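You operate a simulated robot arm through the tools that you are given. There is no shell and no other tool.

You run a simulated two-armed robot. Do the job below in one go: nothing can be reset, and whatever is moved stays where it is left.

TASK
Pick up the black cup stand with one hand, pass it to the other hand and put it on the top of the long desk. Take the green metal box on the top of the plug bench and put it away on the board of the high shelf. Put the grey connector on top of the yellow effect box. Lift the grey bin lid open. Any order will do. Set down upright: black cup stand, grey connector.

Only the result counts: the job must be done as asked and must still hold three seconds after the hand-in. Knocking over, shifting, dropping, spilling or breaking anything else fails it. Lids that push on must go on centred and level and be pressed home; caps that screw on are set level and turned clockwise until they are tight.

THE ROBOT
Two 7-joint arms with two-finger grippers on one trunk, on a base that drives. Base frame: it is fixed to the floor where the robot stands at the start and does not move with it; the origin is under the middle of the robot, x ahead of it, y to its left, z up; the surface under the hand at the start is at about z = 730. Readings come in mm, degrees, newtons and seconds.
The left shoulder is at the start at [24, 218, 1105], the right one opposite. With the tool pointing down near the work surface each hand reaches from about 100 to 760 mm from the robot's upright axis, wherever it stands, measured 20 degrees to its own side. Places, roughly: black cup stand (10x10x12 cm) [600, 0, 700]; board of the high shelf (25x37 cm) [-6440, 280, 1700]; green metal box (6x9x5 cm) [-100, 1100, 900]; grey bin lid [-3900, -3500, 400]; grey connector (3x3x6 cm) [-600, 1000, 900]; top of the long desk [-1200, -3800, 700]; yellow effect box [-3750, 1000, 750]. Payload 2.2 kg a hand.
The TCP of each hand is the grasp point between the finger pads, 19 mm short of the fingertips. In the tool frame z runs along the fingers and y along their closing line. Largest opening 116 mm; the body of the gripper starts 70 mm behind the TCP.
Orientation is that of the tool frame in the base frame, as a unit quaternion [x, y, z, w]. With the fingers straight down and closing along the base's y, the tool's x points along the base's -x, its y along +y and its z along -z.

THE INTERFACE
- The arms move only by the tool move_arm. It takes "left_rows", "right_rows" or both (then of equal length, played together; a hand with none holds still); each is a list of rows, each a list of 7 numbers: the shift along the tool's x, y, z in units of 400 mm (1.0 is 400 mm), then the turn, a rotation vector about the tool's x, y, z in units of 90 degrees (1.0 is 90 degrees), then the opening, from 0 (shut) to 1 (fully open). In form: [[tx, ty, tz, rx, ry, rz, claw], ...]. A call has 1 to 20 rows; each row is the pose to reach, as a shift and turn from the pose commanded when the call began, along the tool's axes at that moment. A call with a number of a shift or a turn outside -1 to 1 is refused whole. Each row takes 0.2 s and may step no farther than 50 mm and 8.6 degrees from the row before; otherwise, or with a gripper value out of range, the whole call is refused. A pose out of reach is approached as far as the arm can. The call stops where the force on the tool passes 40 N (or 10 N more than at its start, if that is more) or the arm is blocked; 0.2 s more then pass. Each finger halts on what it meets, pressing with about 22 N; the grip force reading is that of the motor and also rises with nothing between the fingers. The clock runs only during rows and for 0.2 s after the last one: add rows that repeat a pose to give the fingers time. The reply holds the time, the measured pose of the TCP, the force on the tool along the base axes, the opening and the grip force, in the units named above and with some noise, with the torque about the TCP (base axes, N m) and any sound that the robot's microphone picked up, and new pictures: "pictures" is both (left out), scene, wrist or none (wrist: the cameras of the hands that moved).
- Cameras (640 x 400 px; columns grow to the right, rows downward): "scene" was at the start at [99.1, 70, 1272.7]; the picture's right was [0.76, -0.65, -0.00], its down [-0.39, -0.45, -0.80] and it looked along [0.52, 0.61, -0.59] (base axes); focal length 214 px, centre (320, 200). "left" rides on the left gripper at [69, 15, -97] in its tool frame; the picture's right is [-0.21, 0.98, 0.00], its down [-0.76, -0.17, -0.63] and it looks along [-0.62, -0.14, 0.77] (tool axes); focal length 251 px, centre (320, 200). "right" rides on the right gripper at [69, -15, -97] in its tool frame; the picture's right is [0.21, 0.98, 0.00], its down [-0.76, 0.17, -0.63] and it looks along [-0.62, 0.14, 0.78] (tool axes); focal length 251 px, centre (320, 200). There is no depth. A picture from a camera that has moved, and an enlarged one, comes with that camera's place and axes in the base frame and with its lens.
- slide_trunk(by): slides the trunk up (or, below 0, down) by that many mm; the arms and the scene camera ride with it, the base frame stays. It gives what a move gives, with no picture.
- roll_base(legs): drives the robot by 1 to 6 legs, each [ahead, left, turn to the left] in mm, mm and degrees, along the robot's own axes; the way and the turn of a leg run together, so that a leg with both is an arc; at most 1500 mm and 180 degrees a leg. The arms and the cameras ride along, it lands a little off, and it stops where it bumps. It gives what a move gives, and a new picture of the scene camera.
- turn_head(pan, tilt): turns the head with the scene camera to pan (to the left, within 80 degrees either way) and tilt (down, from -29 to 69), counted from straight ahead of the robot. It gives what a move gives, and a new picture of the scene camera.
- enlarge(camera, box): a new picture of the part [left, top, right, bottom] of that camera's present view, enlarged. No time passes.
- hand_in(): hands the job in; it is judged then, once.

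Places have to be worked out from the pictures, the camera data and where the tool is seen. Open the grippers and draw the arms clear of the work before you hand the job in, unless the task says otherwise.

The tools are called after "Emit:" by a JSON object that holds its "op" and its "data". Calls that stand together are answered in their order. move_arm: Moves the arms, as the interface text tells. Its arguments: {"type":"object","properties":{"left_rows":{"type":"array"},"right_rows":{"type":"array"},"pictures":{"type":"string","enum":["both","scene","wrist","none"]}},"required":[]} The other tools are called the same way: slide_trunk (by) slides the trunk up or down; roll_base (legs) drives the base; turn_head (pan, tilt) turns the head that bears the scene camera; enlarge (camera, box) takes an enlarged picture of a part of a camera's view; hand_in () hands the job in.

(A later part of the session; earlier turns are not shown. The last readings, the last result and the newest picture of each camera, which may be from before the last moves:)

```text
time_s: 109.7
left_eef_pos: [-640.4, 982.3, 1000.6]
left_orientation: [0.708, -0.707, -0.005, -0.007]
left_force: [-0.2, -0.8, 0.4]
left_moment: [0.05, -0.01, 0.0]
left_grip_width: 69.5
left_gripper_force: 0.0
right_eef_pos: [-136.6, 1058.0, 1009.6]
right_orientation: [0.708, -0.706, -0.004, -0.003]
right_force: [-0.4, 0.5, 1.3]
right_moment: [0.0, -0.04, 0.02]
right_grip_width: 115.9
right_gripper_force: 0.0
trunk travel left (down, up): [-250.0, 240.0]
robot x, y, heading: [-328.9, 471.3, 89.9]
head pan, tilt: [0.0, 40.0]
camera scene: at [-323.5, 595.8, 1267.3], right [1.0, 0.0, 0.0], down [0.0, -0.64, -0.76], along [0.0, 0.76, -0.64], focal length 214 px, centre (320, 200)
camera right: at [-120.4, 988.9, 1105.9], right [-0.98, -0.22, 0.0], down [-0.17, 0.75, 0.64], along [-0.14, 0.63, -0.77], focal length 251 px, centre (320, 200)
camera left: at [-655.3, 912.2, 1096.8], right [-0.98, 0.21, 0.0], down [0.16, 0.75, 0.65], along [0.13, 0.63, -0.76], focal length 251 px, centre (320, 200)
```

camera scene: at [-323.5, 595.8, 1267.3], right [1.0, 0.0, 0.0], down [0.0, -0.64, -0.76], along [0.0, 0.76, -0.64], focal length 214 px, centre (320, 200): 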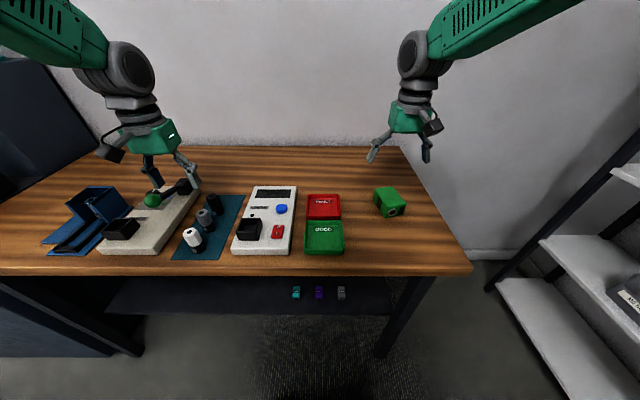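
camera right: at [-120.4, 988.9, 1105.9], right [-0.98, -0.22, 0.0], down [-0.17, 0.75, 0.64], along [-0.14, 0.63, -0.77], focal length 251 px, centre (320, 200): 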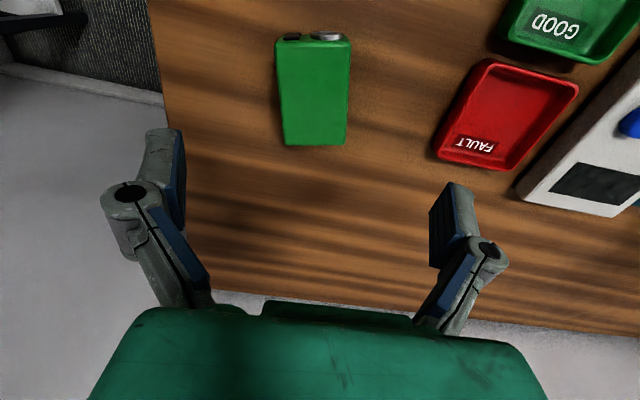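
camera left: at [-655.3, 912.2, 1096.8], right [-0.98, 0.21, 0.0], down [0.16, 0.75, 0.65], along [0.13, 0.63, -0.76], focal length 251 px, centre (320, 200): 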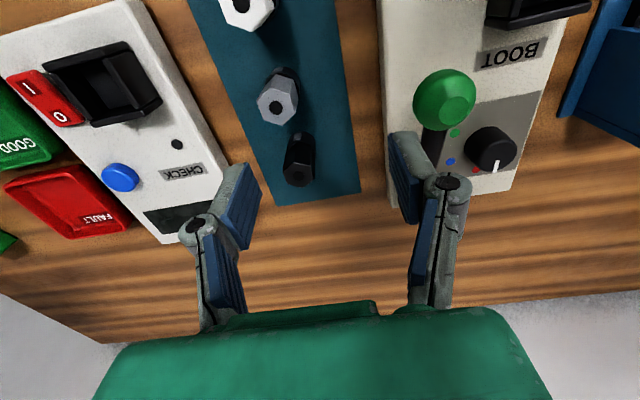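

The green box lies with its long side roughly along y (a bit yawed); the grey connector is between white and black ones. I enlarge for exact fixes.

Emit:
{"op": "enlarge", "data": {"camera": "right", "box": [240, 10, 400, 170]}}

Emit:
{"op": "enlarge", "data": {"camera": "left", "box": [200, 0, 360, 210]}}

Emit:
{"op": "enlarge", "data": {"camera": "scene", "box": [170, 180, 250, 270]}}

Emit:
{"op": "enlarge", "data": {"camera": "scene", "box": [350, 170, 430, 230]}}

```text
2.50 times, centred on (320, 90) of right
camera zoom: at [-120.4, 988.9, 1105.9], right [-0.98, -0.22, 0.0], down [-0.17, 0.75, 0.64], along [-0.14, 0.63, -0.77], focal length 629 px, centre (320, 475)
```

zoom: 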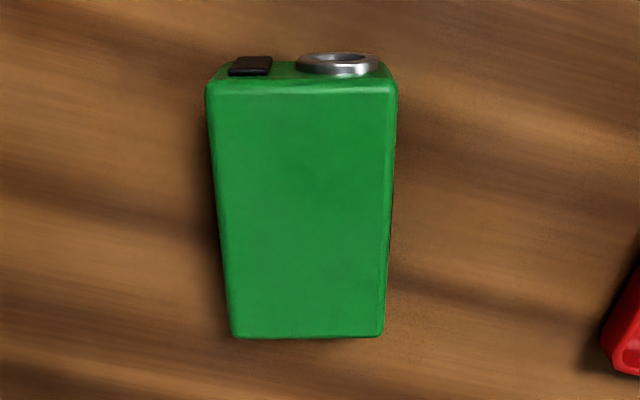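

```text
1.90 times, centred on (280, 105) of left
camera zoom: at [-655.3, 912.2, 1096.8], right [-0.98, 0.21, 0.0], down [0.16, 0.75, 0.65], along [0.13, 0.63, -0.76], focal length 479 px, centre (396, 381)
```

zoom: 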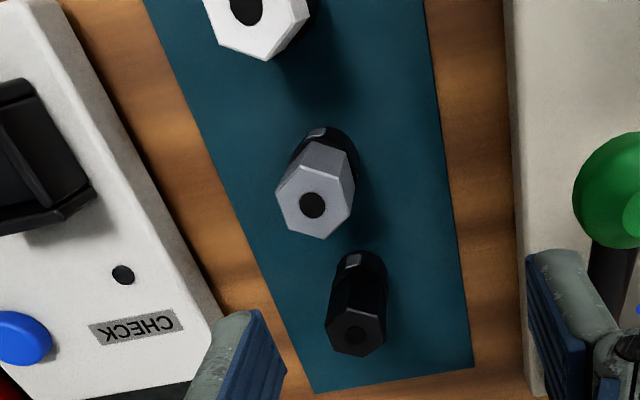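

```text
4.44 times, centred on (210, 225) of scene
camera zoom: at [-323.5, 595.8, 1267.3], right [1.0, 0.0, 0.0], down [0.0, -0.64, -0.76], along [0.0, 0.76, -0.64], focal length 953 px, centre (809, 89)
```

zoom: 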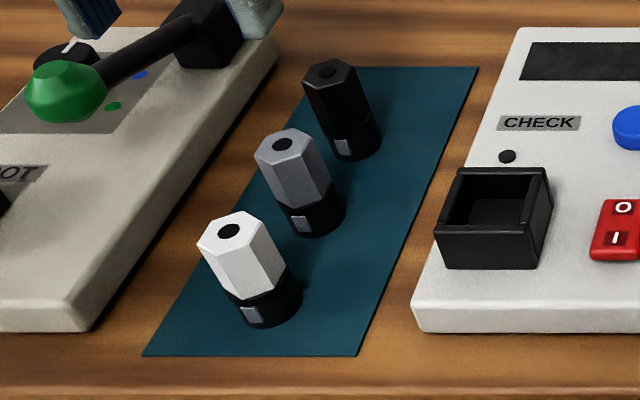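

```text
6.67 times, centred on (390, 200) of scene
camera zoom: at [-323.5, 595.8, 1267.3], right [1.0, 0.0, 0.0], down [0.0, -0.64, -0.76], along [0.0, 0.76, -0.64], focal length 1430 px, centre (-147, 200)
```

zoom: 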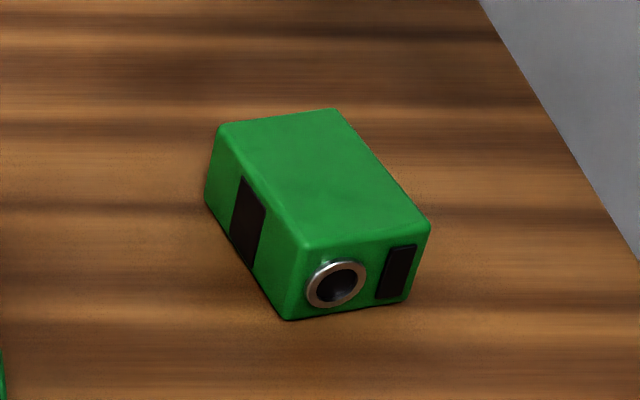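

Triangulation: grey connector's top at (-610,971,911), standing in a row along y with 64 mm spacing (so closing along x is free); green box centre (-129,1059), z 845–893, yawed 13°. I tilt the right hand to 40° below horizontal, yawed with the box, at a pre-approach point, and centre the left hand above the grey connector.

Emit:
{"op": "move_arm", "data": {"left_rows": [[0.003, -0.009, 0.015, 0, 0, 0, 0.6], [0.007, -0.019, 0.03, 0, 0, 0, 0.6], [0.01, -0.028, 0.045, 0, 0, 0, 0.6], [0.014, -0.038, 0.06, 0, 0, 0, 0.6], [0.017, -0.047, 0.08, 0, 0, 0, 0.6], [0.021, -0.056, 0.1, 0, 0, 0, 0.6], [0.024, -0.066, 0.11, 0, 0, 0, 0.6], [0.0275, -0.075, 0.125, 0, 0, 0, 0.6], [0.0275, -0.075, 0.125, 0, 0, 0, 0.6]], "right_rows": [[0.025, -0.008, 0.022, -0.0078, -0.0692, -0.0166, 1], [0.049, -0.016, 0.045, -0.0155, -0.1383, -0.0333, 1], [0.074, -0.024, 0.067, -0.0233, -0.2075, -0.0499, 1], [0.099, -0.032, 0.09, -0.031, -0.2766, -0.0666, 1], [0.123, -0.04, 0.112, -0.0388, -0.3458, -0.0832, 1], [0.148, -0.048, 0.134, -0.0465, -0.4149, -0.0998, 1], [0.173, -0.056, 0.157, -0.0543, -0.4841, -0.1165, 1], [0.1975, -0.064, 0.179, -0.062, -0.5532, -0.1331, 1], [0.1975, -0.064, 0.179, -0.062, -0.5532, -0.1331, 1]]}}

```text
time_s: 111.7
left_eef_pos: [-613.1, 971.2, 949.1]
left_orientation: [0.708, -0.706, -0.004, -0.005]
left_force: [0.2, -0.7, 0.2]
left_moment: [0.01, 0.0, -0.01]
left_grip_width: 69.7
left_gripper_force: 0.0
right_eef_pos: [-113.3, 980.7, 936.7]
right_orientation: [0.709, -0.562, -0.333, -0.267]
right_force: [-0.7, 0.3, 0.6]
right_moment: [-0.01, -0.04, -0.01]
right_grip_width: 116.0
right_gripper_force: 0.1
trunk travel left (down, up): [-250.0, 240.0]
robot x, y, heading: [-326.0, 470.5, 90.1]
head pan, tilt: [0.0, 40.0]
camera scene: at [-327.6, 596.4, 1267.1], right [1.0, 0.0, 0.0], down [0.0, -0.65, -0.76], along [0.0, 0.76, -0.65], focal length 214 px, centre (320, 200)
camera right: at [-71.8, 869.9, 943.5], right [-0.92, -0.35, -0.17], down [-0.16, -0.05, 0.99], along [-0.35, 0.94, -0.02], focal length 251 px, centre (320, 200)
camera left: at [-627.9, 901.2, 1045.8], right [-0.98, 0.21, 0.0], down [0.16, 0.75, 0.64], along [0.14, 0.63, -0.77], focal length 251 px, centre (320, 200)
```

scene: 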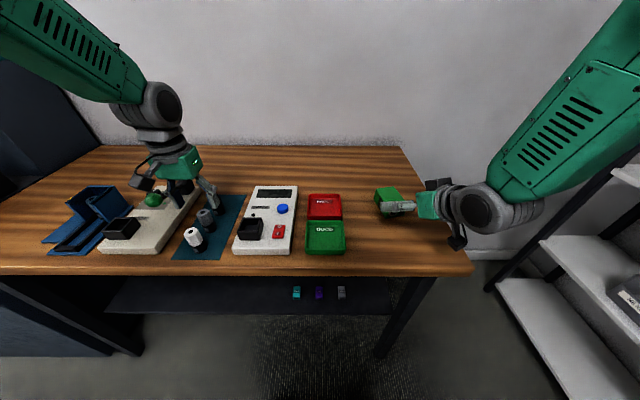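
right: 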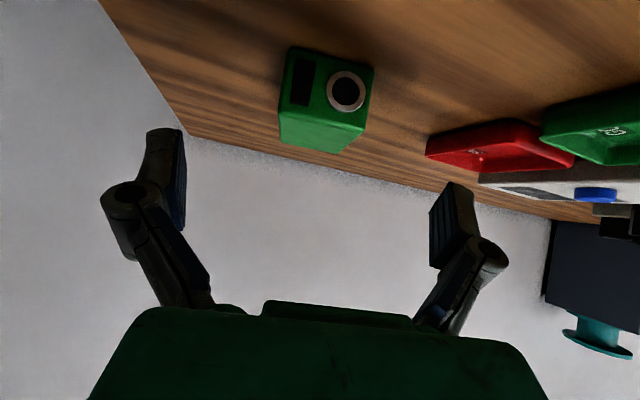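
left: 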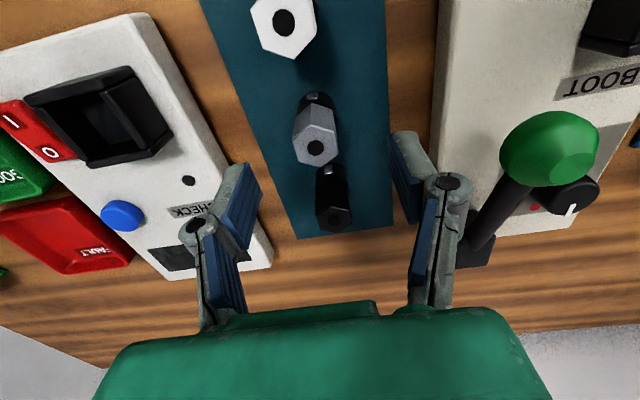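

The right camera hangs under the hand at this tilt and would come close to the bench, so I steepen the right hand to 55°. Meanwhile the left hand (4 mm off in x) descends around the grey connector to z≈888.

Emit:
{"op": "move_arm", "data": {"left_rows": [[0, -0.009, 0.025, 0, 0, 0, 0.6], [0, -0.009, 0.055, 0, 0, 0, 0.6], [0, -0.009, 0.085, 0, 0, 0, 0.6], [0, -0.009, 0.115, 0, 0, 0, 0.6], [0, -0.009, 0.14, 0, 0, 0, 0.6], [0, -0.009, 0.1525, 0, 0, 0, 0.6]], "right_rows": [[-0.01, -0.001, 0.011, 0, 0.033, 0, 1], [-0.02, -0.002, 0.022, 0, 0.067, 0, 1], [-0.03, -0.003, 0.033, 0, 0.1, 0, 1], [-0.04, -0.004, 0.044, 0, 0.133, 0, 1], [-0.051, -0.0045, 0.0565, 0, 0.1667, 0, 1], [-0.051, -0.0045, 0.0565, 0, 0.1667, 0, 1]]}}

```text
time_s: 113.0
left_eef_pos: [-606.6, 972.0, 889.3]
left_orientation: [0.708, -0.707, -0.006, -0.006]
left_force: [-1.2, -0.1, 0.2]
left_moment: [0.0, -0.01, -0.05]
left_grip_width: 69.7
left_gripper_force: 0.0
right_eef_pos: [-116.3, 1011.3, 937.3]
right_orientation: [0.746, -0.593, -0.238, -0.19]
right_force: [0.0, 0.7, -0.1]
right_moment: [-0.01, 0.0, -0.02]
right_grip_width: 116.0
right_gripper_force: 0.0
trunk travel left (down, up): [-250.0, 240.0]
robot x, y, heading: [-323.2, 466.3, 90.1]
head pan, tilt: [0.0, 40.0]
camera scene: at [-325.4, 596.9, 1267.0], right [1.0, 0.0, 0.0], down [0.0, -0.65, -0.76], along [0.0, 0.76, -0.65], focal length 214 px, centre (320, 200)
camera right: at [-76.7, 905.9, 974.8], right [-0.91, -0.39, -0.13], down [-0.22, 0.21, 0.95], along [-0.35, 0.9, -0.27], focal length 251 px, centre (320, 200)
camera left: at [-621.6, 903.1, 985.4], right [-0.98, 0.21, 0.0], down [0.16, 0.75, 0.64], along [0.13, 0.63, -0.77], focal length 251 px, centre (320, 200)
```

scene: 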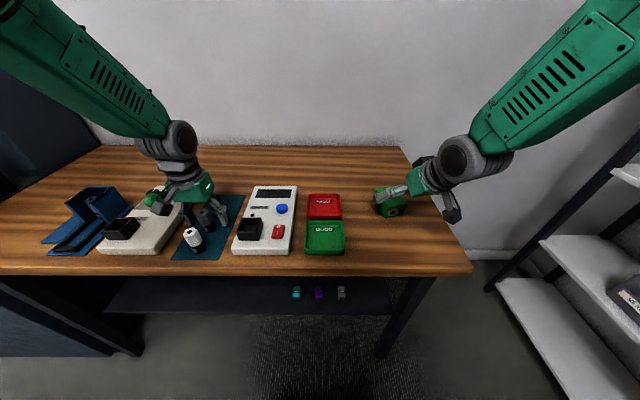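
right: 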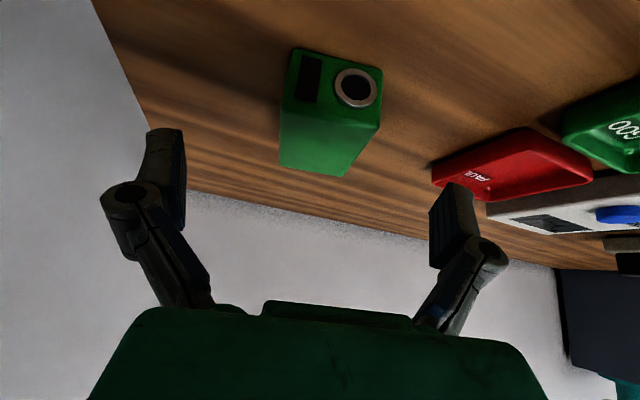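
left: 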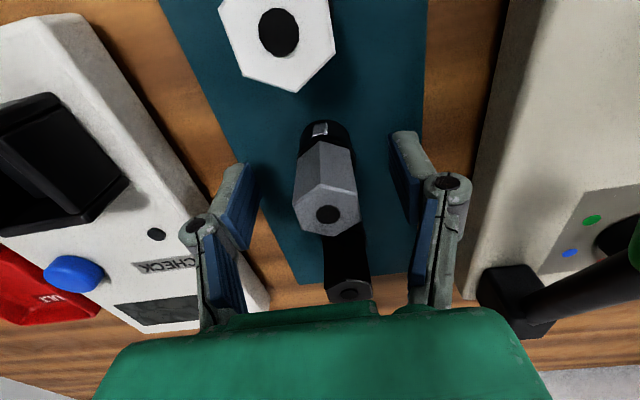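

The left fingers straddle the grey connector and the right hand is lined up with the green box. I close the left gripper while the right hand slides in along its axis to the box.

Emit:
{"op": "move_arm", "data": {"left_rows": [[0, 0, 0, 0, 0, 0, 0.45], [0, 0, 0, 0, 0, 0, 0.3], [0, 0, 0, 0, 0, 0, 0.15], [0, 0, 0, 0, 0, 0, 0.05], [0, 0, 0, 0, 0, 0, 0.05], [0, 0, 0, 0, 0, 0, 0.05], [0, 0, 0, 0, 0, 0, 0.05]], "right_rows": [[0, 0.001, 0.04, 0, 0, 0, 1], [-0.001, 0.002, 0.08, 0, 0, 0, 1], [-0.001, 0.003, 0.12, 0, 0, 0, 1], [-0.002, 0.004, 0.155, 0, 0, 0, 1], [-0.002, 0.005, 0.18, 0, 0, 0, 1], [-0.0025, 0.005, 0.198, 0, 0, 0, 1], [-0.0025, 0.005, 0.198, 0, 0, 0, 1]]}}

```text
time_s: 114.7
left_eef_pos: [-606.9, 973.2, 890.2]
left_orientation: [0.708, -0.706, -0.006, -0.005]
left_force: [-0.7, -0.3, -1.0]
left_moment: [0.02, -0.02, 0.02]
left_grip_width: 28.9
left_gripper_force: 21.9
right_eef_pos: [-127.5, 1055.9, 873.0]
right_orientation: [0.745, -0.593, -0.238, -0.191]
right_force: [-0.1, 0.4, -0.5]
right_moment: [0.01, -0.01, 0.01]
right_grip_width: 115.9
right_gripper_force: 0.1
trunk travel left (down, up): [-250.0, 240.0]
robot x, y, heading: [-321.7, 468.5, 90.1]
head pan, tilt: [0.0, 40.0]
camera scene: at [-325.5, 597.4, 1267.0], right [1.0, 0.0, 0.0], down [0.0, -0.65, -0.76], along [0.0, 0.76, -0.65], focal length 214 px, centre (320, 200)
camera right: at [-88.6, 950.2, 911.9], right [-0.91, -0.39, -0.13], down [-0.22, 0.2, 0.95], along [-0.35, 0.9, -0.27], focal length 251 px, centre (320, 200)
camera left: at [-621.6, 903.1, 985.4], right [-0.98, 0.21, 0.0], down [0.16, 0.75, 0.64], along [0.13, 0.63, -0.77], focal length 251 px, centre (320, 200)
```

scene: 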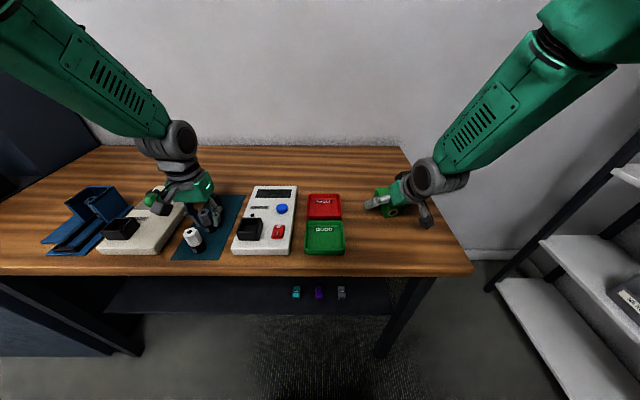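
right: 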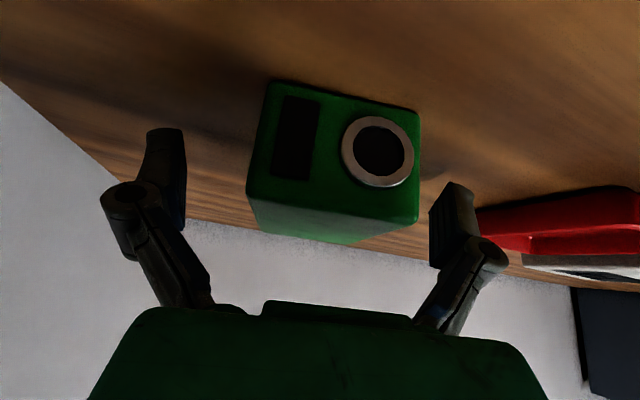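
left: 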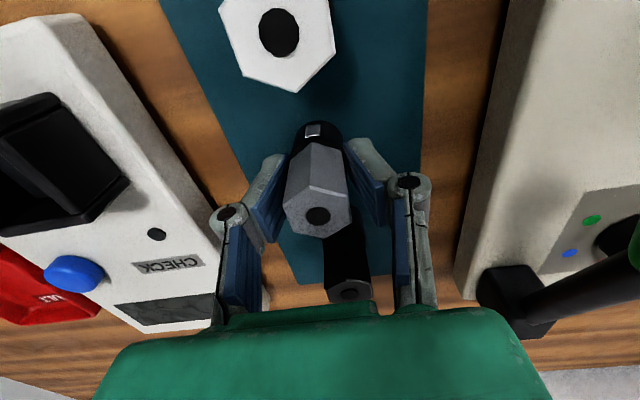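

The grey connector is gripped at 28.9 mm. The green box sits centred between the right fingers; I close the right gripper on it.

Emit:
{"op": "move_arm", "data": {"right_rows": [[0, 0, 0, 0, 0, 0, 0.8], [0, 0, 0, 0, 0, 0, 0.65], [0, 0, 0, 0, 0, 0, 0.5], [0, 0, 0, 0, 0, 0, 0.35], [0, 0, 0, 0, 0, 0, 0.2], [0, 0, 0, 0, 0, 0, 0.2]], "pictures": "wrist"}}

```text
time_s: 116.0
left_eef_pos: [-607.5, 973.5, 890.0]
left_orientation: [0.708, -0.706, -0.005, -0.005]
left_force: [-1.8, -0.4, -0.5]
left_moment: [-0.01, -0.01, 0.02]
left_grip_width: 29.0
left_gripper_force: 22.2
right_eef_pos: [-129.2, 1055.7, 872.9]
right_orientation: [0.746, -0.593, -0.238, -0.191]
right_force: [0.2, 0.5, 0.0]
right_moment: [0.01, 0.01, 0.03]
right_grip_width: 57.3
right_gripper_force: 22.2
trunk travel left (down, up): [-250.0, 240.0]
robot x, y, heading: [-326.0, 465.1, 90.3]
head pan, tilt: [0.0, 40.0]
camera right: at [-88.7, 950.2, 912.0], right [-0.91, -0.39, -0.13], down [-0.22, 0.21, 0.95], along [-0.35, 0.9, -0.27], focal length 251 px, centre (320, 200)
```

right: 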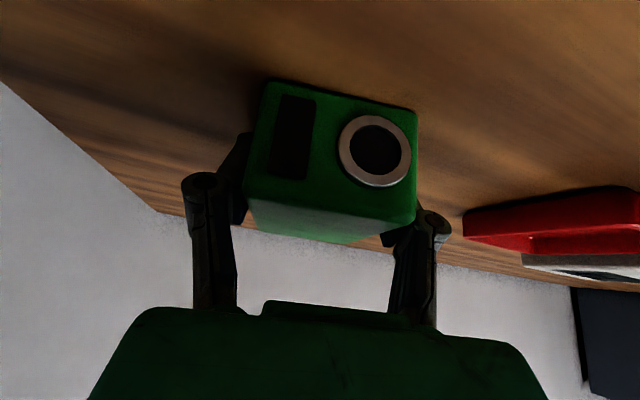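

Both are gripped (57.3 mm and 29 mm). I lift both straight up 130 mm, gently.

Emit:
{"op": "move_arm", "data": {"left_rows": [[0, 0, -0.02, 0, 0, 0, 0.05], [0, 0, -0.05, 0, 0, 0, 0.05], [0, 0, -0.09, 0, 0, 0, 0.05], [0, 0, -0.13, 0, 0, 0, 0.05], [0, 0, -0.18, 0, 0, 0, 0.05], [0, 0, -0.23, 0, 0, 0, 0.05], [0, 0, -0.28, 0, 0, 0, 0.05], [0, 0, -0.32, 0, 0, 0, 0.05], [0, 0, -0.32, 0, 0, 0, 0.05]], "right_rows": [[-0.0115, 0, -0.0164, 0, 0, 0, 0.2], [-0.0287, 0, -0.041, 0, 0, 0, 0.2], [-0.0516, 0, -0.0737, 0, 0, 0, 0.2], [-0.0746, 0, -0.1065, 0, 0, 0, 0.2], [-0.1032, 0, -0.1475, 0, 0, 0, 0.2], [-0.1319, 0, -0.1884, 0, 0, 0, 0.2], [-0.1606, 0, -0.2294, 0, 0, 0, 0.2], [-0.1836, 0, -0.2621, 0, 0, 0, 0.2], [-0.1836, 0, -0.2621, 0, 0, 0, 0.2]]}}

```text
time_s: 118.0
left_eef_pos: [-607.8, 970.2, 1015.1]
left_orientation: [0.708, -0.706, -0.005, -0.004]
left_force: [-0.6, 0.8, -1.0]
left_moment: [-0.01, 0.03, -0.02]
left_grip_width: 28.9
left_gripper_force: 22.4
right_eef_pos: [-129.0, 1055.9, 1001.6]
right_orientation: [0.745, -0.594, -0.237, -0.19]
right_force: [-0.1, 0.7, -3.5]
right_moment: [-0.01, 0.0, 0.01]
right_grip_width: 57.5
right_gripper_force: 21.9
trunk travel left (down, up): [-250.0, 240.0]
robot x, y, heading: [-324.2, 470.0, 90.0]
head pan, tilt: [0.0, 40.0]
camera scene: at [-325.2, 597.7, 1266.9], right [1.0, 0.0, 0.0], down [0.0, -0.65, -0.76], along [0.0, 0.76, -0.65], focal length 214 px, centre (320, 200)
camera right: at [-88.8, 950.6, 1039.4], right [-0.91, -0.39, -0.13], down [-0.22, 0.21, 0.95], along [-0.35, 0.9, -0.27], focal length 251 px, centre (320, 200)
camera left: at [-622.2, 901.1, 1110.7], right [-0.98, 0.21, 0.0], down [0.16, 0.75, 0.64], along [0.13, 0.63, -0.77], focal length 251 px, centre (320, 200)
```

scene: 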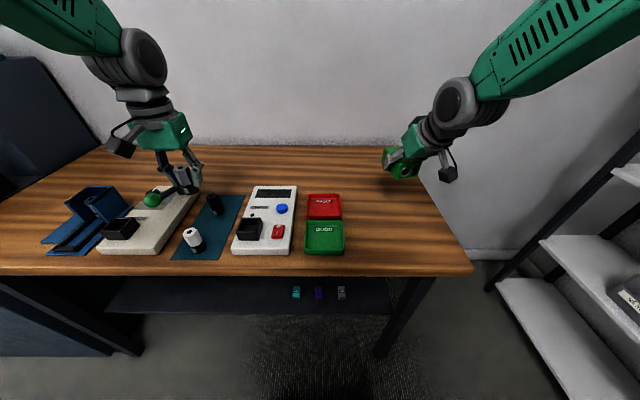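
right: 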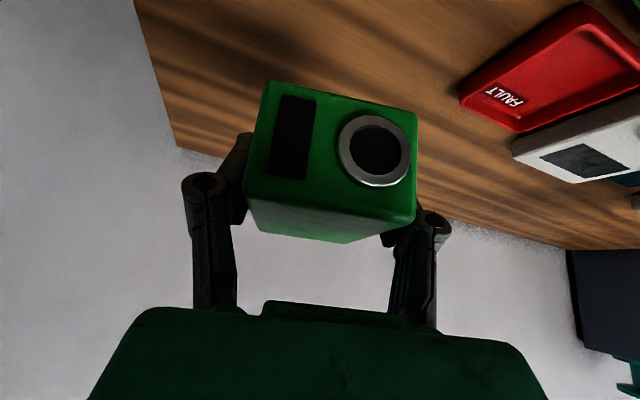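
left: 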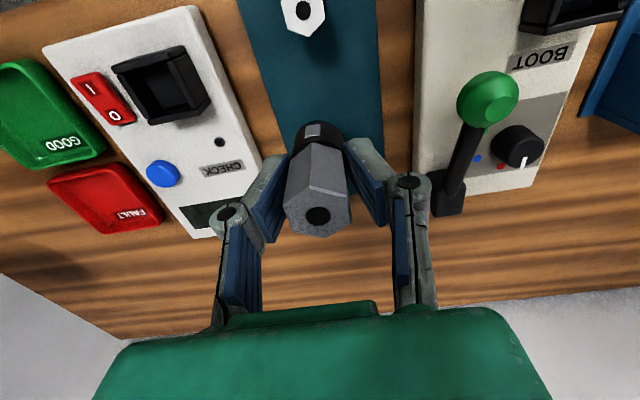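

Both items are up and the neighbours undisturbed. I draw both hands back and up, then back off and turn left to face west (-x).

Emit:
{"op": "move_arm", "data": {"left_rows": [[0.05, 0, -0.03, 0, 0, 0, 0.05], [0.1, 0, -0.07, 0, 0, 0, 0.05], [0.15, 0, -0.11, 0, 0, 0, 0.05], [0.2, 0, -0.15, 0, 0, 0, 0.05], [0.25, 0, -0.18, 0, 0, 0, 0.05], [0.3, 0, -0.2, 0, 0, 0, 0.05], [0.3, 0, -0.2, 0, 0, 0, 0.05]], "right_rows": [[0.036, 0.015, -0.066, 0, 0, 0, 0.2], [0.072, 0.031, -0.132, 0, 0, 0, 0.2], [0.108, 0.046, -0.198, 0, 0, 0, 0.2], [0.145, 0.061, -0.264, 0, 0, 0, 0.2], [0.181, 0.077, -0.33, 0, 0, 0, 0.2], [0.217, 0.092, -0.396, 0, 0, 0, 0.2], [0.217, 0.092, -0.396, 0, 0, 0, 0.2]], "pictures": "none"}}

Emit:
{"op": "roll_base", "data": {"legs": [[-270, 0, 0], [0, 0, 90]]}}

Emit:
{"op": "turn_head", "data": {"pan": 0, "tilt": 15}}

```text
time_s: 119.7
left_eef_pos: [-609.1, 849.1, 1094.3]
left_orientation: [0.708, -0.706, -0.004, -0.006]
left_force: [0.2, 1.2, -0.3]
left_moment: [-0.02, 0.01, -0.02]
left_grip_width: 28.9
left_gripper_force: 21.7
left hand out of reach, approached as far as the arm can: row 5
right_eef_pos: [-135.6, 930.8, 1049.8]
right_orientation: [0.753, -0.593, -0.23, -0.167]
right_force: [-0.5, 0.7, -1.5]
right_moment: [-0.06, 0.02, 0.02]
right_grip_width: 57.2
right_gripper_force: 22.3
right hand out of reach, approached as far as the arm can: row 5, 6, 7
trunk travel left (down, up): [-250.0, 240.0]
robot x, y, heading: [-322.4, 465.0, 90.0]
head pan, tilt: [0.0, 40.0]
```

```text
time_s: 125.3
left_eef_pos: [-716.4, -67.5, 1093.8]
left_orientation: [1.0, -0.021, -0.007, 0.0]
left_force: [0.1, -0.6, -0.3]
left_moment: [0.01, -0.03, 0.02]
left_grip_width: 29.0
left_gripper_force: 22.1
right_eef_pos: [-777.4, 409.0, 1050.7]
right_orientation: [0.954, 0.091, -0.281, 0.039]
right_force: [-0.2, 0.3, -1.9]
right_moment: [0.02, 0.0, 0.03]
right_grip_width: 57.1
right_gripper_force: 22.4
trunk travel left (down, up): [-250.0, 240.0]
robot x, y, heading: [-323.1, 199.2, 177.6]
head pan, tilt: [0.0, 40.0]
camera scene: at [-450.9, 203.1, 1267.1], right [0.04, 1.0, 0.0], down [0.64, -0.03, -0.76], along [-0.76, 0.03, -0.65], focal length 214 px, centre (320, 200)
```

scene: 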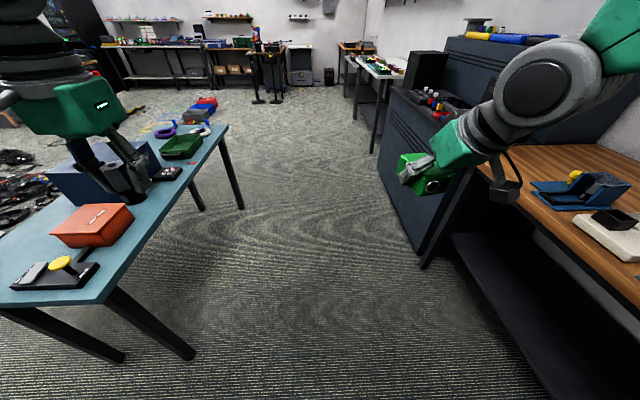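

```text
time_s: 126.2
left_eef_pos: [-715.8, -68.4, 1095.0]
left_orientation: [1.0, -0.021, -0.008, 0.0]
left_force: [-0.3, 0.1, 0.3]
left_moment: [0.01, 0.01, -0.01]
left_grip_width: 28.8
left_gripper_force: 22.0
right_eef_pos: [-775.0, 408.0, 1050.5]
right_orientation: [0.954, 0.091, -0.282, 0.039]
right_force: [-0.6, -0.1, -2.2]
right_moment: [-0.01, -0.03, 0.01]
right_grip_width: 57.3
right_gripper_force: 22.3
trunk travel left (down, up): [-250.0, 240.0]
robot x, y, heading: [-322.6, 198.8, 177.5]
head pan, tilt: [0.0, 15.0]
camera scene: at [-459.4, 202.3, 1306.6], right [0.04, 1.0, 0.0], down [0.26, -0.01, -0.96], along [-0.96, 0.04, -0.26], focal length 214 px, centre (320, 200)
```

scene: 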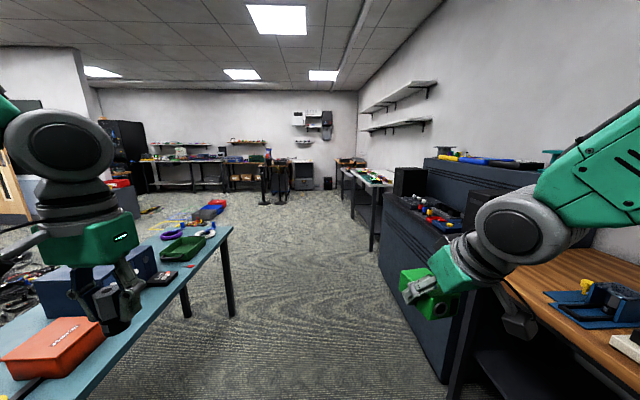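

Route west is clear along y≈200. I enlarge the far end to see the effect-box table and the high shelf.

Emit:
{"op": "enlarge", "data": {"camera": "scene", "box": [270, 90, 390, 210]}}

Emit:
{"op": "enlarge", "data": {"camera": "scene", "box": [330, 150, 420, 250]}}

```text
3.33 times, centred on (330, 150) of scene
camera zoom: at [-459.4, 202.3, 1306.6], right [0.04, 1.0, 0.0], down [0.26, -0.01, -0.96], along [-0.96, 0.04, -0.26], focal length 715 px, centre (287, 367)
```

zoom: 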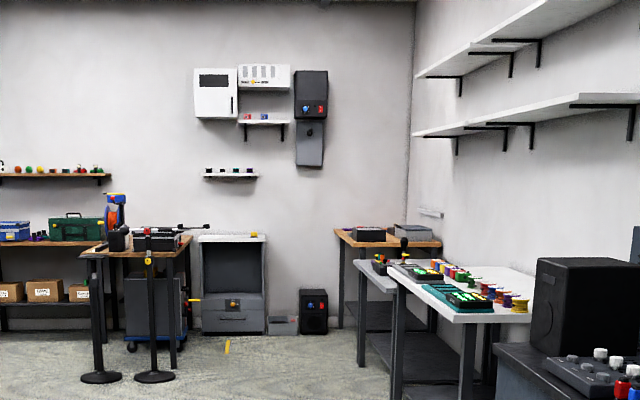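

```text
4.00 times, centred on (375, 200) of scene
camera zoom: at [-459.4, 202.3, 1306.6], right [0.04, 1.0, 0.0], down [0.26, -0.01, -0.96], along [-0.96, 0.04, -0.26], focal length 858 px, centre (100, 200)
```

zoom: 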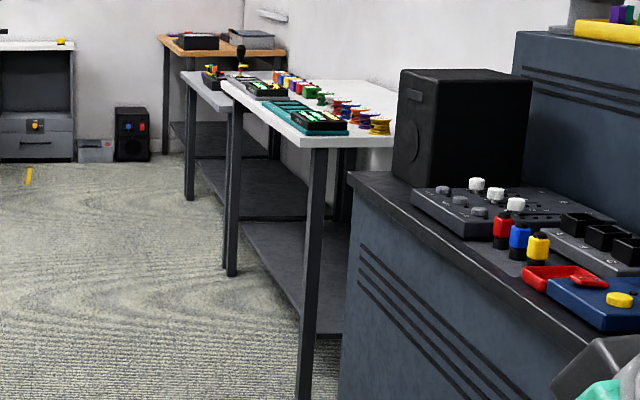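

The effect box table lies along the north wall; the high shelf is the upper small board on the far west wall. I drive 3350 mm west.

Emit:
{"op": "roll_base", "data": {"legs": [[1500, 0, 0], [1500, 0, 0], [350, 0, 0]]}}

Emit:
{"op": "turn_head", "data": {"pan": -60, "tilt": 30}}

```text
time_s: 142.5
left_eef_pos: [-4060.3, 125.7, 1095.4]
left_orientation: [1.0, -0.028, -0.008, 0.0]
left_force: [0.8, 0.0, -0.2]
left_moment: [-0.02, -0.02, 0.02]
left_grip_width: 29.1
left_gripper_force: 22.3
right_eef_pos: [-4111.9, 604.3, 1050.9]
right_orientation: [0.955, 0.085, -0.283, 0.037]
right_force: [0.7, 0.3, -1.6]
right_moment: [0.04, -0.02, 0.02]
right_grip_width: 57.3
right_gripper_force: 22.1
trunk travel left (down, up): [-250.0, 240.0]
robot x, y, heading: [-3665.6, 382.4, 176.6]
head pan, tilt: [0.0, 15.0]
camera scene: at [-3799.9, 393.0, 1306.7], right [0.06, 1.0, 0.0], down [0.26, -0.01, -0.97], along [-0.96, 0.06, -0.26], focal length 214 px, centre (320, 200)
```

scene: 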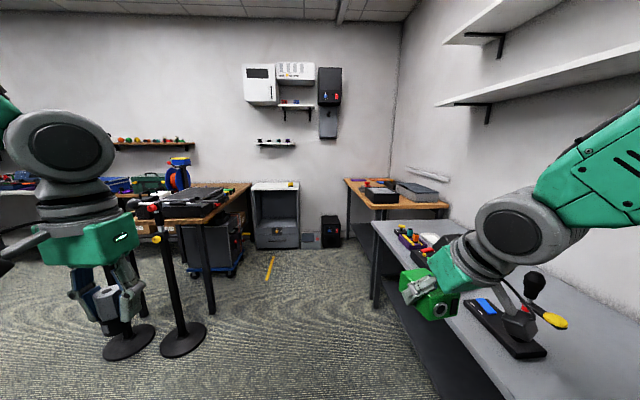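

```text
time_s: 143.8
left_eef_pos: [-4057.8, 125.8, 1096.2]
left_orientation: [1.0, -0.028, -0.01, -0.001]
left_force: [0.7, -0.7, -0.5]
left_moment: [0.01, -0.01, 0.0]
left_grip_width: 29.1
left_gripper_force: 21.9
right_eef_pos: [-4111.1, 603.1, 1051.9]
right_orientation: [0.955, 0.085, -0.283, 0.036]
right_force: [-0.1, -0.6, -2.6]
right_moment: [0.03, 0.0, -0.02]
right_grip_width: 57.5
right_gripper_force: 22.1
trunk travel left (down, up): [-250.0, 240.0]
robot x, y, heading: [-3663.8, 388.5, 176.7]
head pan, tilt: [-60.0, 30.0]
camera scene: at [-3747.1, 468.1, 1282.7], right [0.89, 0.45, 0.0], down [0.23, -0.45, -0.87], along [-0.39, 0.77, -0.5], focal length 214 px, centre (320, 200)
```

scene: 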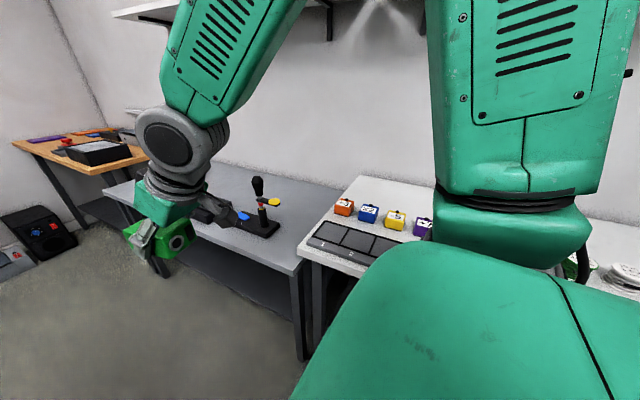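

The coloured effect boxes (orange, blue, yellow, purple) are on the white table on my right. I turn right to face them and look down.

Emit:
{"op": "roll_base", "data": {"legs": [[0, 0, -86.7]]}}

Emit:
{"op": "turn_head", "data": {"pan": 0, "tilt": 40}}

```text
time_s: 147.9
left_eef_pos: [-3948.3, 761.2, 1094.4]
left_orientation: [0.709, -0.705, -0.005, -0.006]
left_force: [0.6, -0.3, 0.2]
left_moment: [0.0, 0.02, -0.03]
left_grip_width: 29.3
left_gripper_force: 21.7
right_eef_pos: [-3475.2, 843.5, 1051.5]
right_orientation: [0.753, -0.592, -0.232, -0.169]
right_force: [-0.3, 0.7, -2.1]
right_moment: [-0.02, 0.01, 0.0]
right_grip_width: 57.0
right_gripper_force: 22.3
trunk travel left (down, up): [-250.0, 240.0]
robot x, y, heading: [-3669.6, 381.3, 90.7]
head pan, tilt: [-60.0, 30.0]
camera scene: at [-3587.8, 473.6, 1282.7], right [0.51, -0.86, 0.0], down [-0.43, -0.26, -0.87], along [0.75, 0.44, -0.5], focal length 214 px, centre (320, 200)
```

scene: 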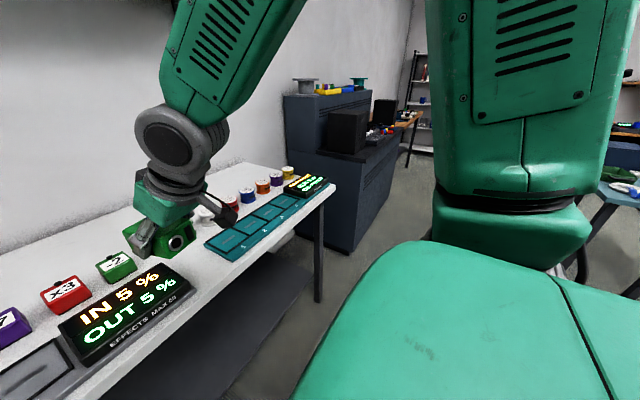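

```text
time_s: 149.2
left_eef_pos: [-3949.3, 760.3, 1095.8]
left_orientation: [0.709, -0.705, -0.006, -0.007]
left_force: [0.0, -0.7, -0.3]
left_moment: [0.0, -0.01, -0.03]
left_grip_width: 29.1
left_gripper_force: 22.2
right_eef_pos: [-3476.6, 842.6, 1053.1]
right_orientation: [0.754, -0.591, -0.231, -0.168]
right_force: [-0.1, -1.0, -1.3]
right_moment: [0.0, 0.03, -0.01]
right_grip_width: 57.2
right_gripper_force: 22.0
trunk travel left (down, up): [-250.0, 240.0]
robot x, y, heading: [-3666.8, 385.0, 90.3]
head pan, tilt: [0.0, 40.0]
camera scene: at [-3666.3, 512.8, 1267.2], right [1.0, 0.01, 0.0], down [0.0, -0.64, -0.76], along [0.0, 0.76, -0.64], focal length 214 px, centre (320, 200)
```

scene: 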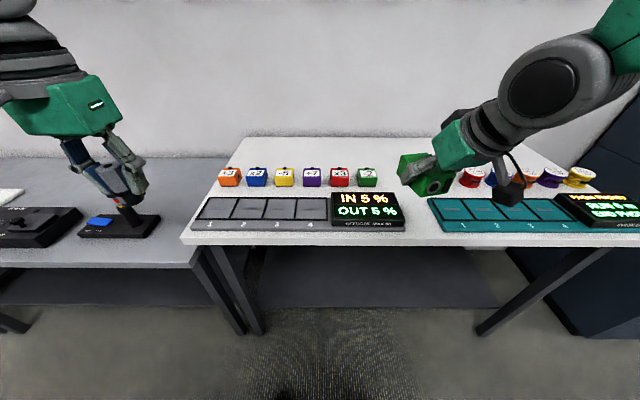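

The yellow effect box (marked -5) is third in the row at about (-3803,1205). I enlarge it, then drive closer.

Emit:
{"op": "enlarge", "data": {"camera": "scene", "box": [210, 150, 390, 240]}}

Emit:
{"op": "roll_base", "data": {"legs": [[160, 0, 0]]}}

```text
3.56 times, centred on (300, 195) of scene
camera zoom: at [-3666.3, 512.8, 1267.2], right [1.0, 0.01, 0.0], down [0.0, -0.64, -0.76], along [0.0, 0.76, -0.64], focal length 763 px, centre (391, 218)
```

zoom: 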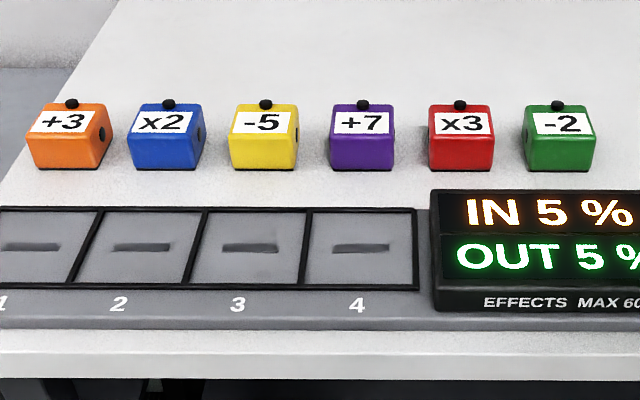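

```text
time_s: 150.6
left_eef_pos: [-3947.6, 918.5, 1095.5]
left_orientation: [0.708, -0.707, -0.006, -0.007]
left_force: [-0.1, 0.4, -0.6]
left_moment: [-0.01, 0.0, 0.0]
left_grip_width: 29.3
left_gripper_force: 22.3
right_eef_pos: [-3475.5, 1001.4, 1052.2]
right_orientation: [0.752, -0.593, -0.232, -0.17]
right_force: [-0.5, 0.9, -2.5]
right_moment: [-0.01, 0.0, 0.01]
right_grip_width: 57.1
right_gripper_force: 21.6
trunk travel left (down, up): [-250.0, 240.0]
robot x, y, heading: [-3661.4, 544.6, 90.3]
head pan, tilt: [0.0, 40.0]
camera scene: at [-3666.3, 671.1, 1267.3], right [1.0, 0.0, 0.0], down [0.0, -0.64, -0.76], along [0.0, 0.76, -0.64], focal length 214 px, centre (320, 200)
```

scene: 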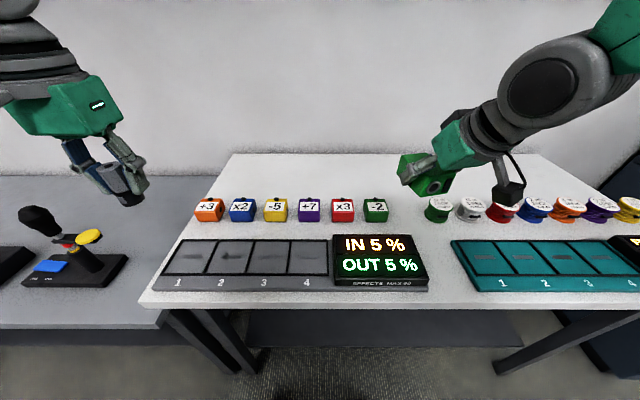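

Now closer. I enlarge the yellow box again for triangulation.

Emit:
{"op": "enlarge", "data": {"camera": "scene", "box": [180, 170, 400, 300]}}

Emit:
{"op": "enlarge", "data": {"camera": "scene", "box": [240, 185, 310, 235]}}

```text
2.91 times, centred on (290, 235) of scene
camera zoom: at [-3666.3, 671.1, 1267.3], right [1.0, 0.0, 0.0], down [0.0, -0.64, -0.76], along [0.0, 0.76, -0.64], focal length 624 px, centre (407, 98)
```

zoom: 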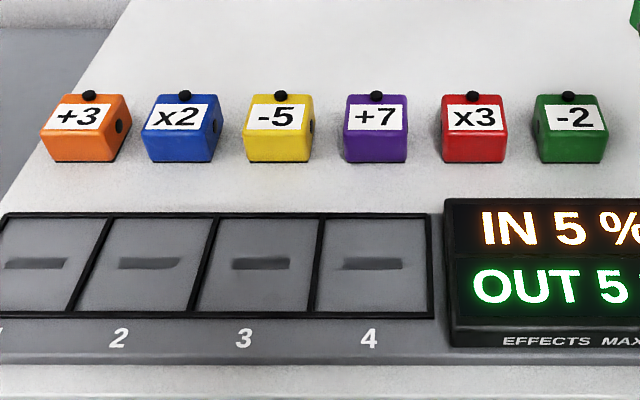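

```text
8.00 times, centred on (275, 210) of scene
camera zoom: at [-3666.3, 671.1, 1267.3], right [1.0, 0.0, 0.0], down [0.0, -0.64, -0.76], along [0.0, 0.76, -0.64], focal length 1716 px, centre (680, 120)
```

zoom: 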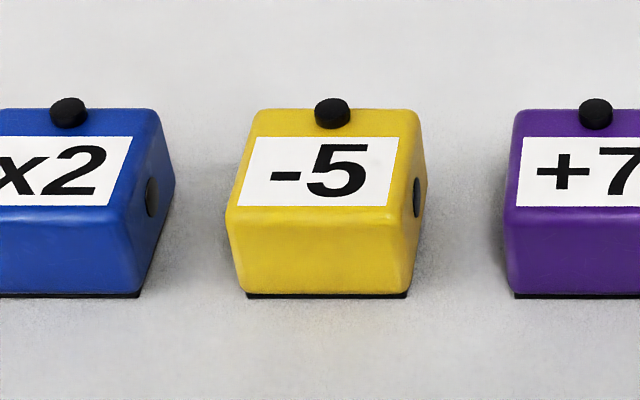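

The top carries a small knob near its back edge and a flat label in front. First estimate of the label centre is (-3784,1089,z≈890). I bring the left hand with the connector above it at z≈1010 for a wrist view.

Emit:
{"op": "move_arm", "data": {"left_rows": [[-0.07, -0.07, 0.0, 0, 0, 0, 0.05], [-0.15, -0.15, 0.01, 0, 0, 0, 0.05], [-0.23, -0.23, 0.03, 0, 0, 0, 0.05], [-0.3, -0.3, 0.06, 0, 0, 0, 0.05], [-0.36, -0.35, 0.1, 0, 0, 0, 0.05], [-0.4, -0.39, 0.15, 0, 0, 0, 0.05], [-0.4175, -0.4075, 0.19, 0, 0, 0, 0.05], [-0.4175, -0.4075, 0.215, 0, 0, 0, 0.05], [-0.4175, -0.4075, 0.215, 0, 0, 0, 0.05]]}}

```text
time_s: 152.6
left_eef_pos: [-3783.2, 1087.3, 1013.6]
left_orientation: [0.708, -0.707, -0.007, -0.006]
left_force: [-0.4, -0.1, -0.9]
left_moment: [0.03, 0.02, -0.01]
left_grip_width: 29.2
left_gripper_force: 22.4
right_eef_pos: [-3472.5, 1000.1, 1054.0]
right_orientation: [0.751, -0.593, -0.234, -0.17]
right_force: [0.1, 0.4, -2.7]
right_moment: [-0.02, 0.03, 0.02]
right_grip_width: 57.5
right_gripper_force: 22.0
trunk travel left (down, up): [-250.0, 240.0]
robot x, y, heading: [-3664.7, 549.0, 90.2]
head pan, tilt: [0.0, 40.0]
camera scene: at [-3664.2, 672.8, 1267.1], right [1.0, 0.0, 0.0], down [0.0, -0.65, -0.76], along [0.0, 0.76, -0.65], focal length 214 px, centre (320, 200)
camera left: at [-3798.2, 1018.2, 1109.3], right [-0.98, 0.21, 0.0], down [0.17, 0.74, 0.65], along [0.13, 0.63, -0.76], focal length 251 px, centre (320, 200)
```

scene: 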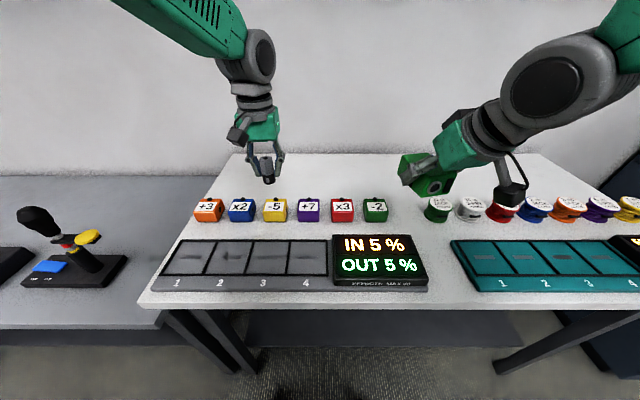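
left: 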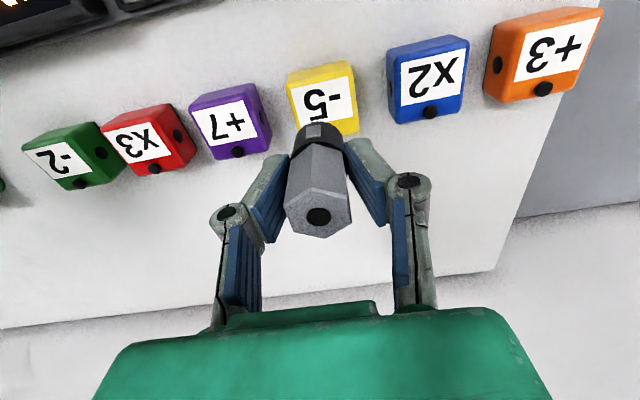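

Emit:
{"op": "enlarge", "data": {"camera": "left", "box": [240, 40, 400, 160]}}

Emit:
{"op": "enlarge", "data": {"camera": "scene", "box": [225, 150, 325, 230]}}

```text
3.33 times, centred on (320, 100) of left
camera zoom: at [-3798.2, 1018.2, 1109.3], right [-0.98, 0.21, 0.0], down [0.17, 0.74, 0.65], along [0.13, 0.63, -0.76], focal length 838 px, centre (320, 533)
```

zoom: 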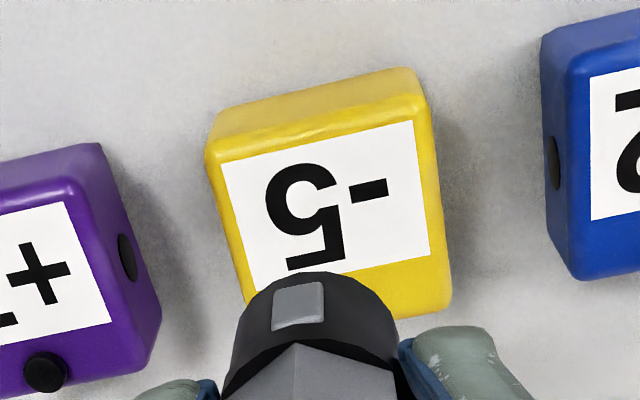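

```text
5.00 times, centred on (275, 190) of scene
camera zoom: at [-3664.2, 672.8, 1267.1], right [1.0, 0.0, 0.0], down [0.0, -0.65, -0.76], along [0.0, 0.76, -0.65], focal length 1072 px, centre (545, 250)
```

zoom: 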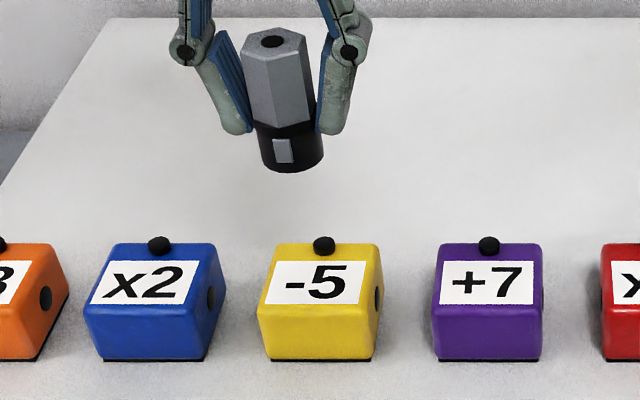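

Triangulated: label centre at (-3785.5,1096,882); the knob lies about 25 mm behind it. The connector's bottom is about 40 mm below the TCP, so contact should come near TCP z=922. I move to (-3786,1093.5,932) first.

Emit:
{"op": "move_arm", "data": {"left_rows": [[-0.0155, 0.007, 0.03, 0, 0, 0, 0.05], [-0.0155, 0.007, 0.08, 0, 0, 0, 0.05], [-0.0155, 0.007, 0.13, 0, 0, 0, 0.05], [-0.0155, 0.007, 0.17, 0, 0, 0, 0.05], [-0.0155, 0.007, 0.195, 0, 0, 0, 0.05], [-0.0155, 0.007, 0.2025, 0, 0, 0, 0.05]]}}

Emit:
{"op": "enlarge", "data": {"camera": "scene", "box": [235, 160, 315, 230]}}

Emit:
{"op": "enlarge", "data": {"camera": "left", "box": [220, 60, 420, 240]}}

```text
time_s: 154.0
left_eef_pos: [-3787.1, 1095.6, 932.3]
left_orientation: [0.708, -0.706, -0.007, -0.006]
left_force: [0.2, -0.4, -1.3]
left_moment: [-0.02, 0.0, 0.01]
left_grip_width: 29.3
left_gripper_force: 21.6
right_eef_pos: [-3474.0, 999.5, 1052.8]
right_orientation: [0.752, -0.593, -0.232, -0.169]
right_force: [0.4, -0.1, -2.9]
right_moment: [0.01, 0.0, 0.0]
right_grip_width: 57.6
right_gripper_force: 21.9
trunk travel left (down, up): [-250.0, 240.0]
robot x, y, heading: [-3667.4, 543.2, 90.3]
head pan, tilt: [0.0, 40.0]
camera scene: at [-3664.2, 673.2, 1267.0], right [1.0, 0.0, 0.0], down [0.0, -0.65, -0.76], along [0.0, 0.76, -0.65], focal length 214 px, centre (320, 200)
camera left: at [-3801.2, 1024.9, 1028.4], right [-0.98, 0.21, 0.0], down [0.17, 0.74, 0.65], along [0.13, 0.63, -0.76], focal length 251 px, centre (320, 200)
```

scene: 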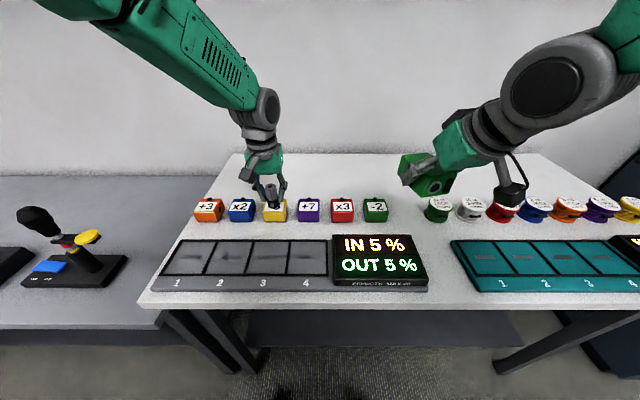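
left: 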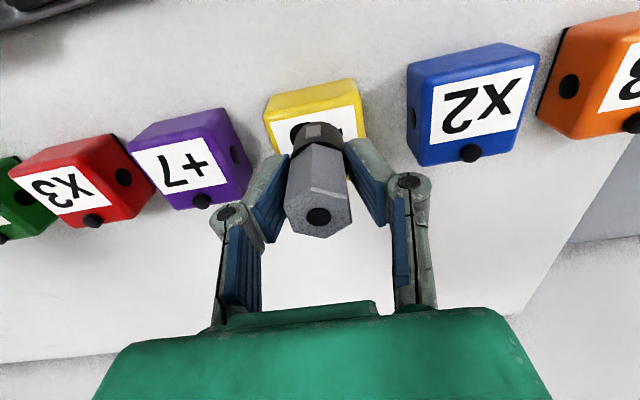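

```text
5.71 times, centred on (275, 195) of scene
camera zoom: at [-3664.2, 673.2, 1267.0], right [1.0, 0.0, 0.0], down [0.0, -0.65, -0.76], along [0.0, 0.76, -0.65], focal length 1226 px, centre (577, 229)
```

zoom: 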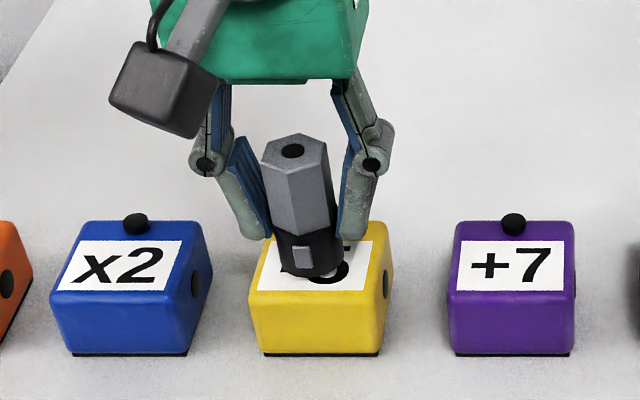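

```text
2.22 times, centred on (320, 150) of left
camera zoom: at [-3801.2, 1024.9, 1028.4], right [-0.98, 0.21, 0.0], down [0.17, 0.74, 0.65], along [0.13, 0.63, -0.76], focal length 559 px, centre (320, 311)
```

zoom: 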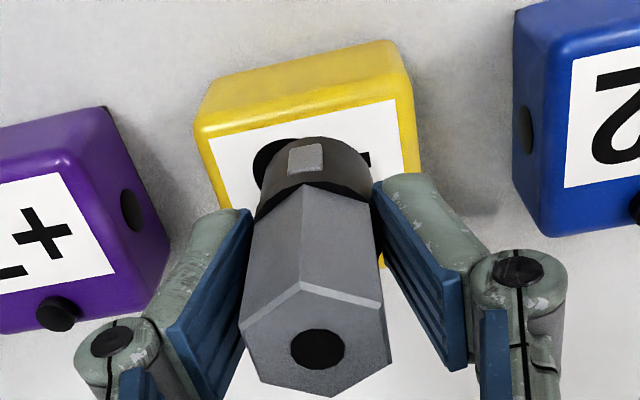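

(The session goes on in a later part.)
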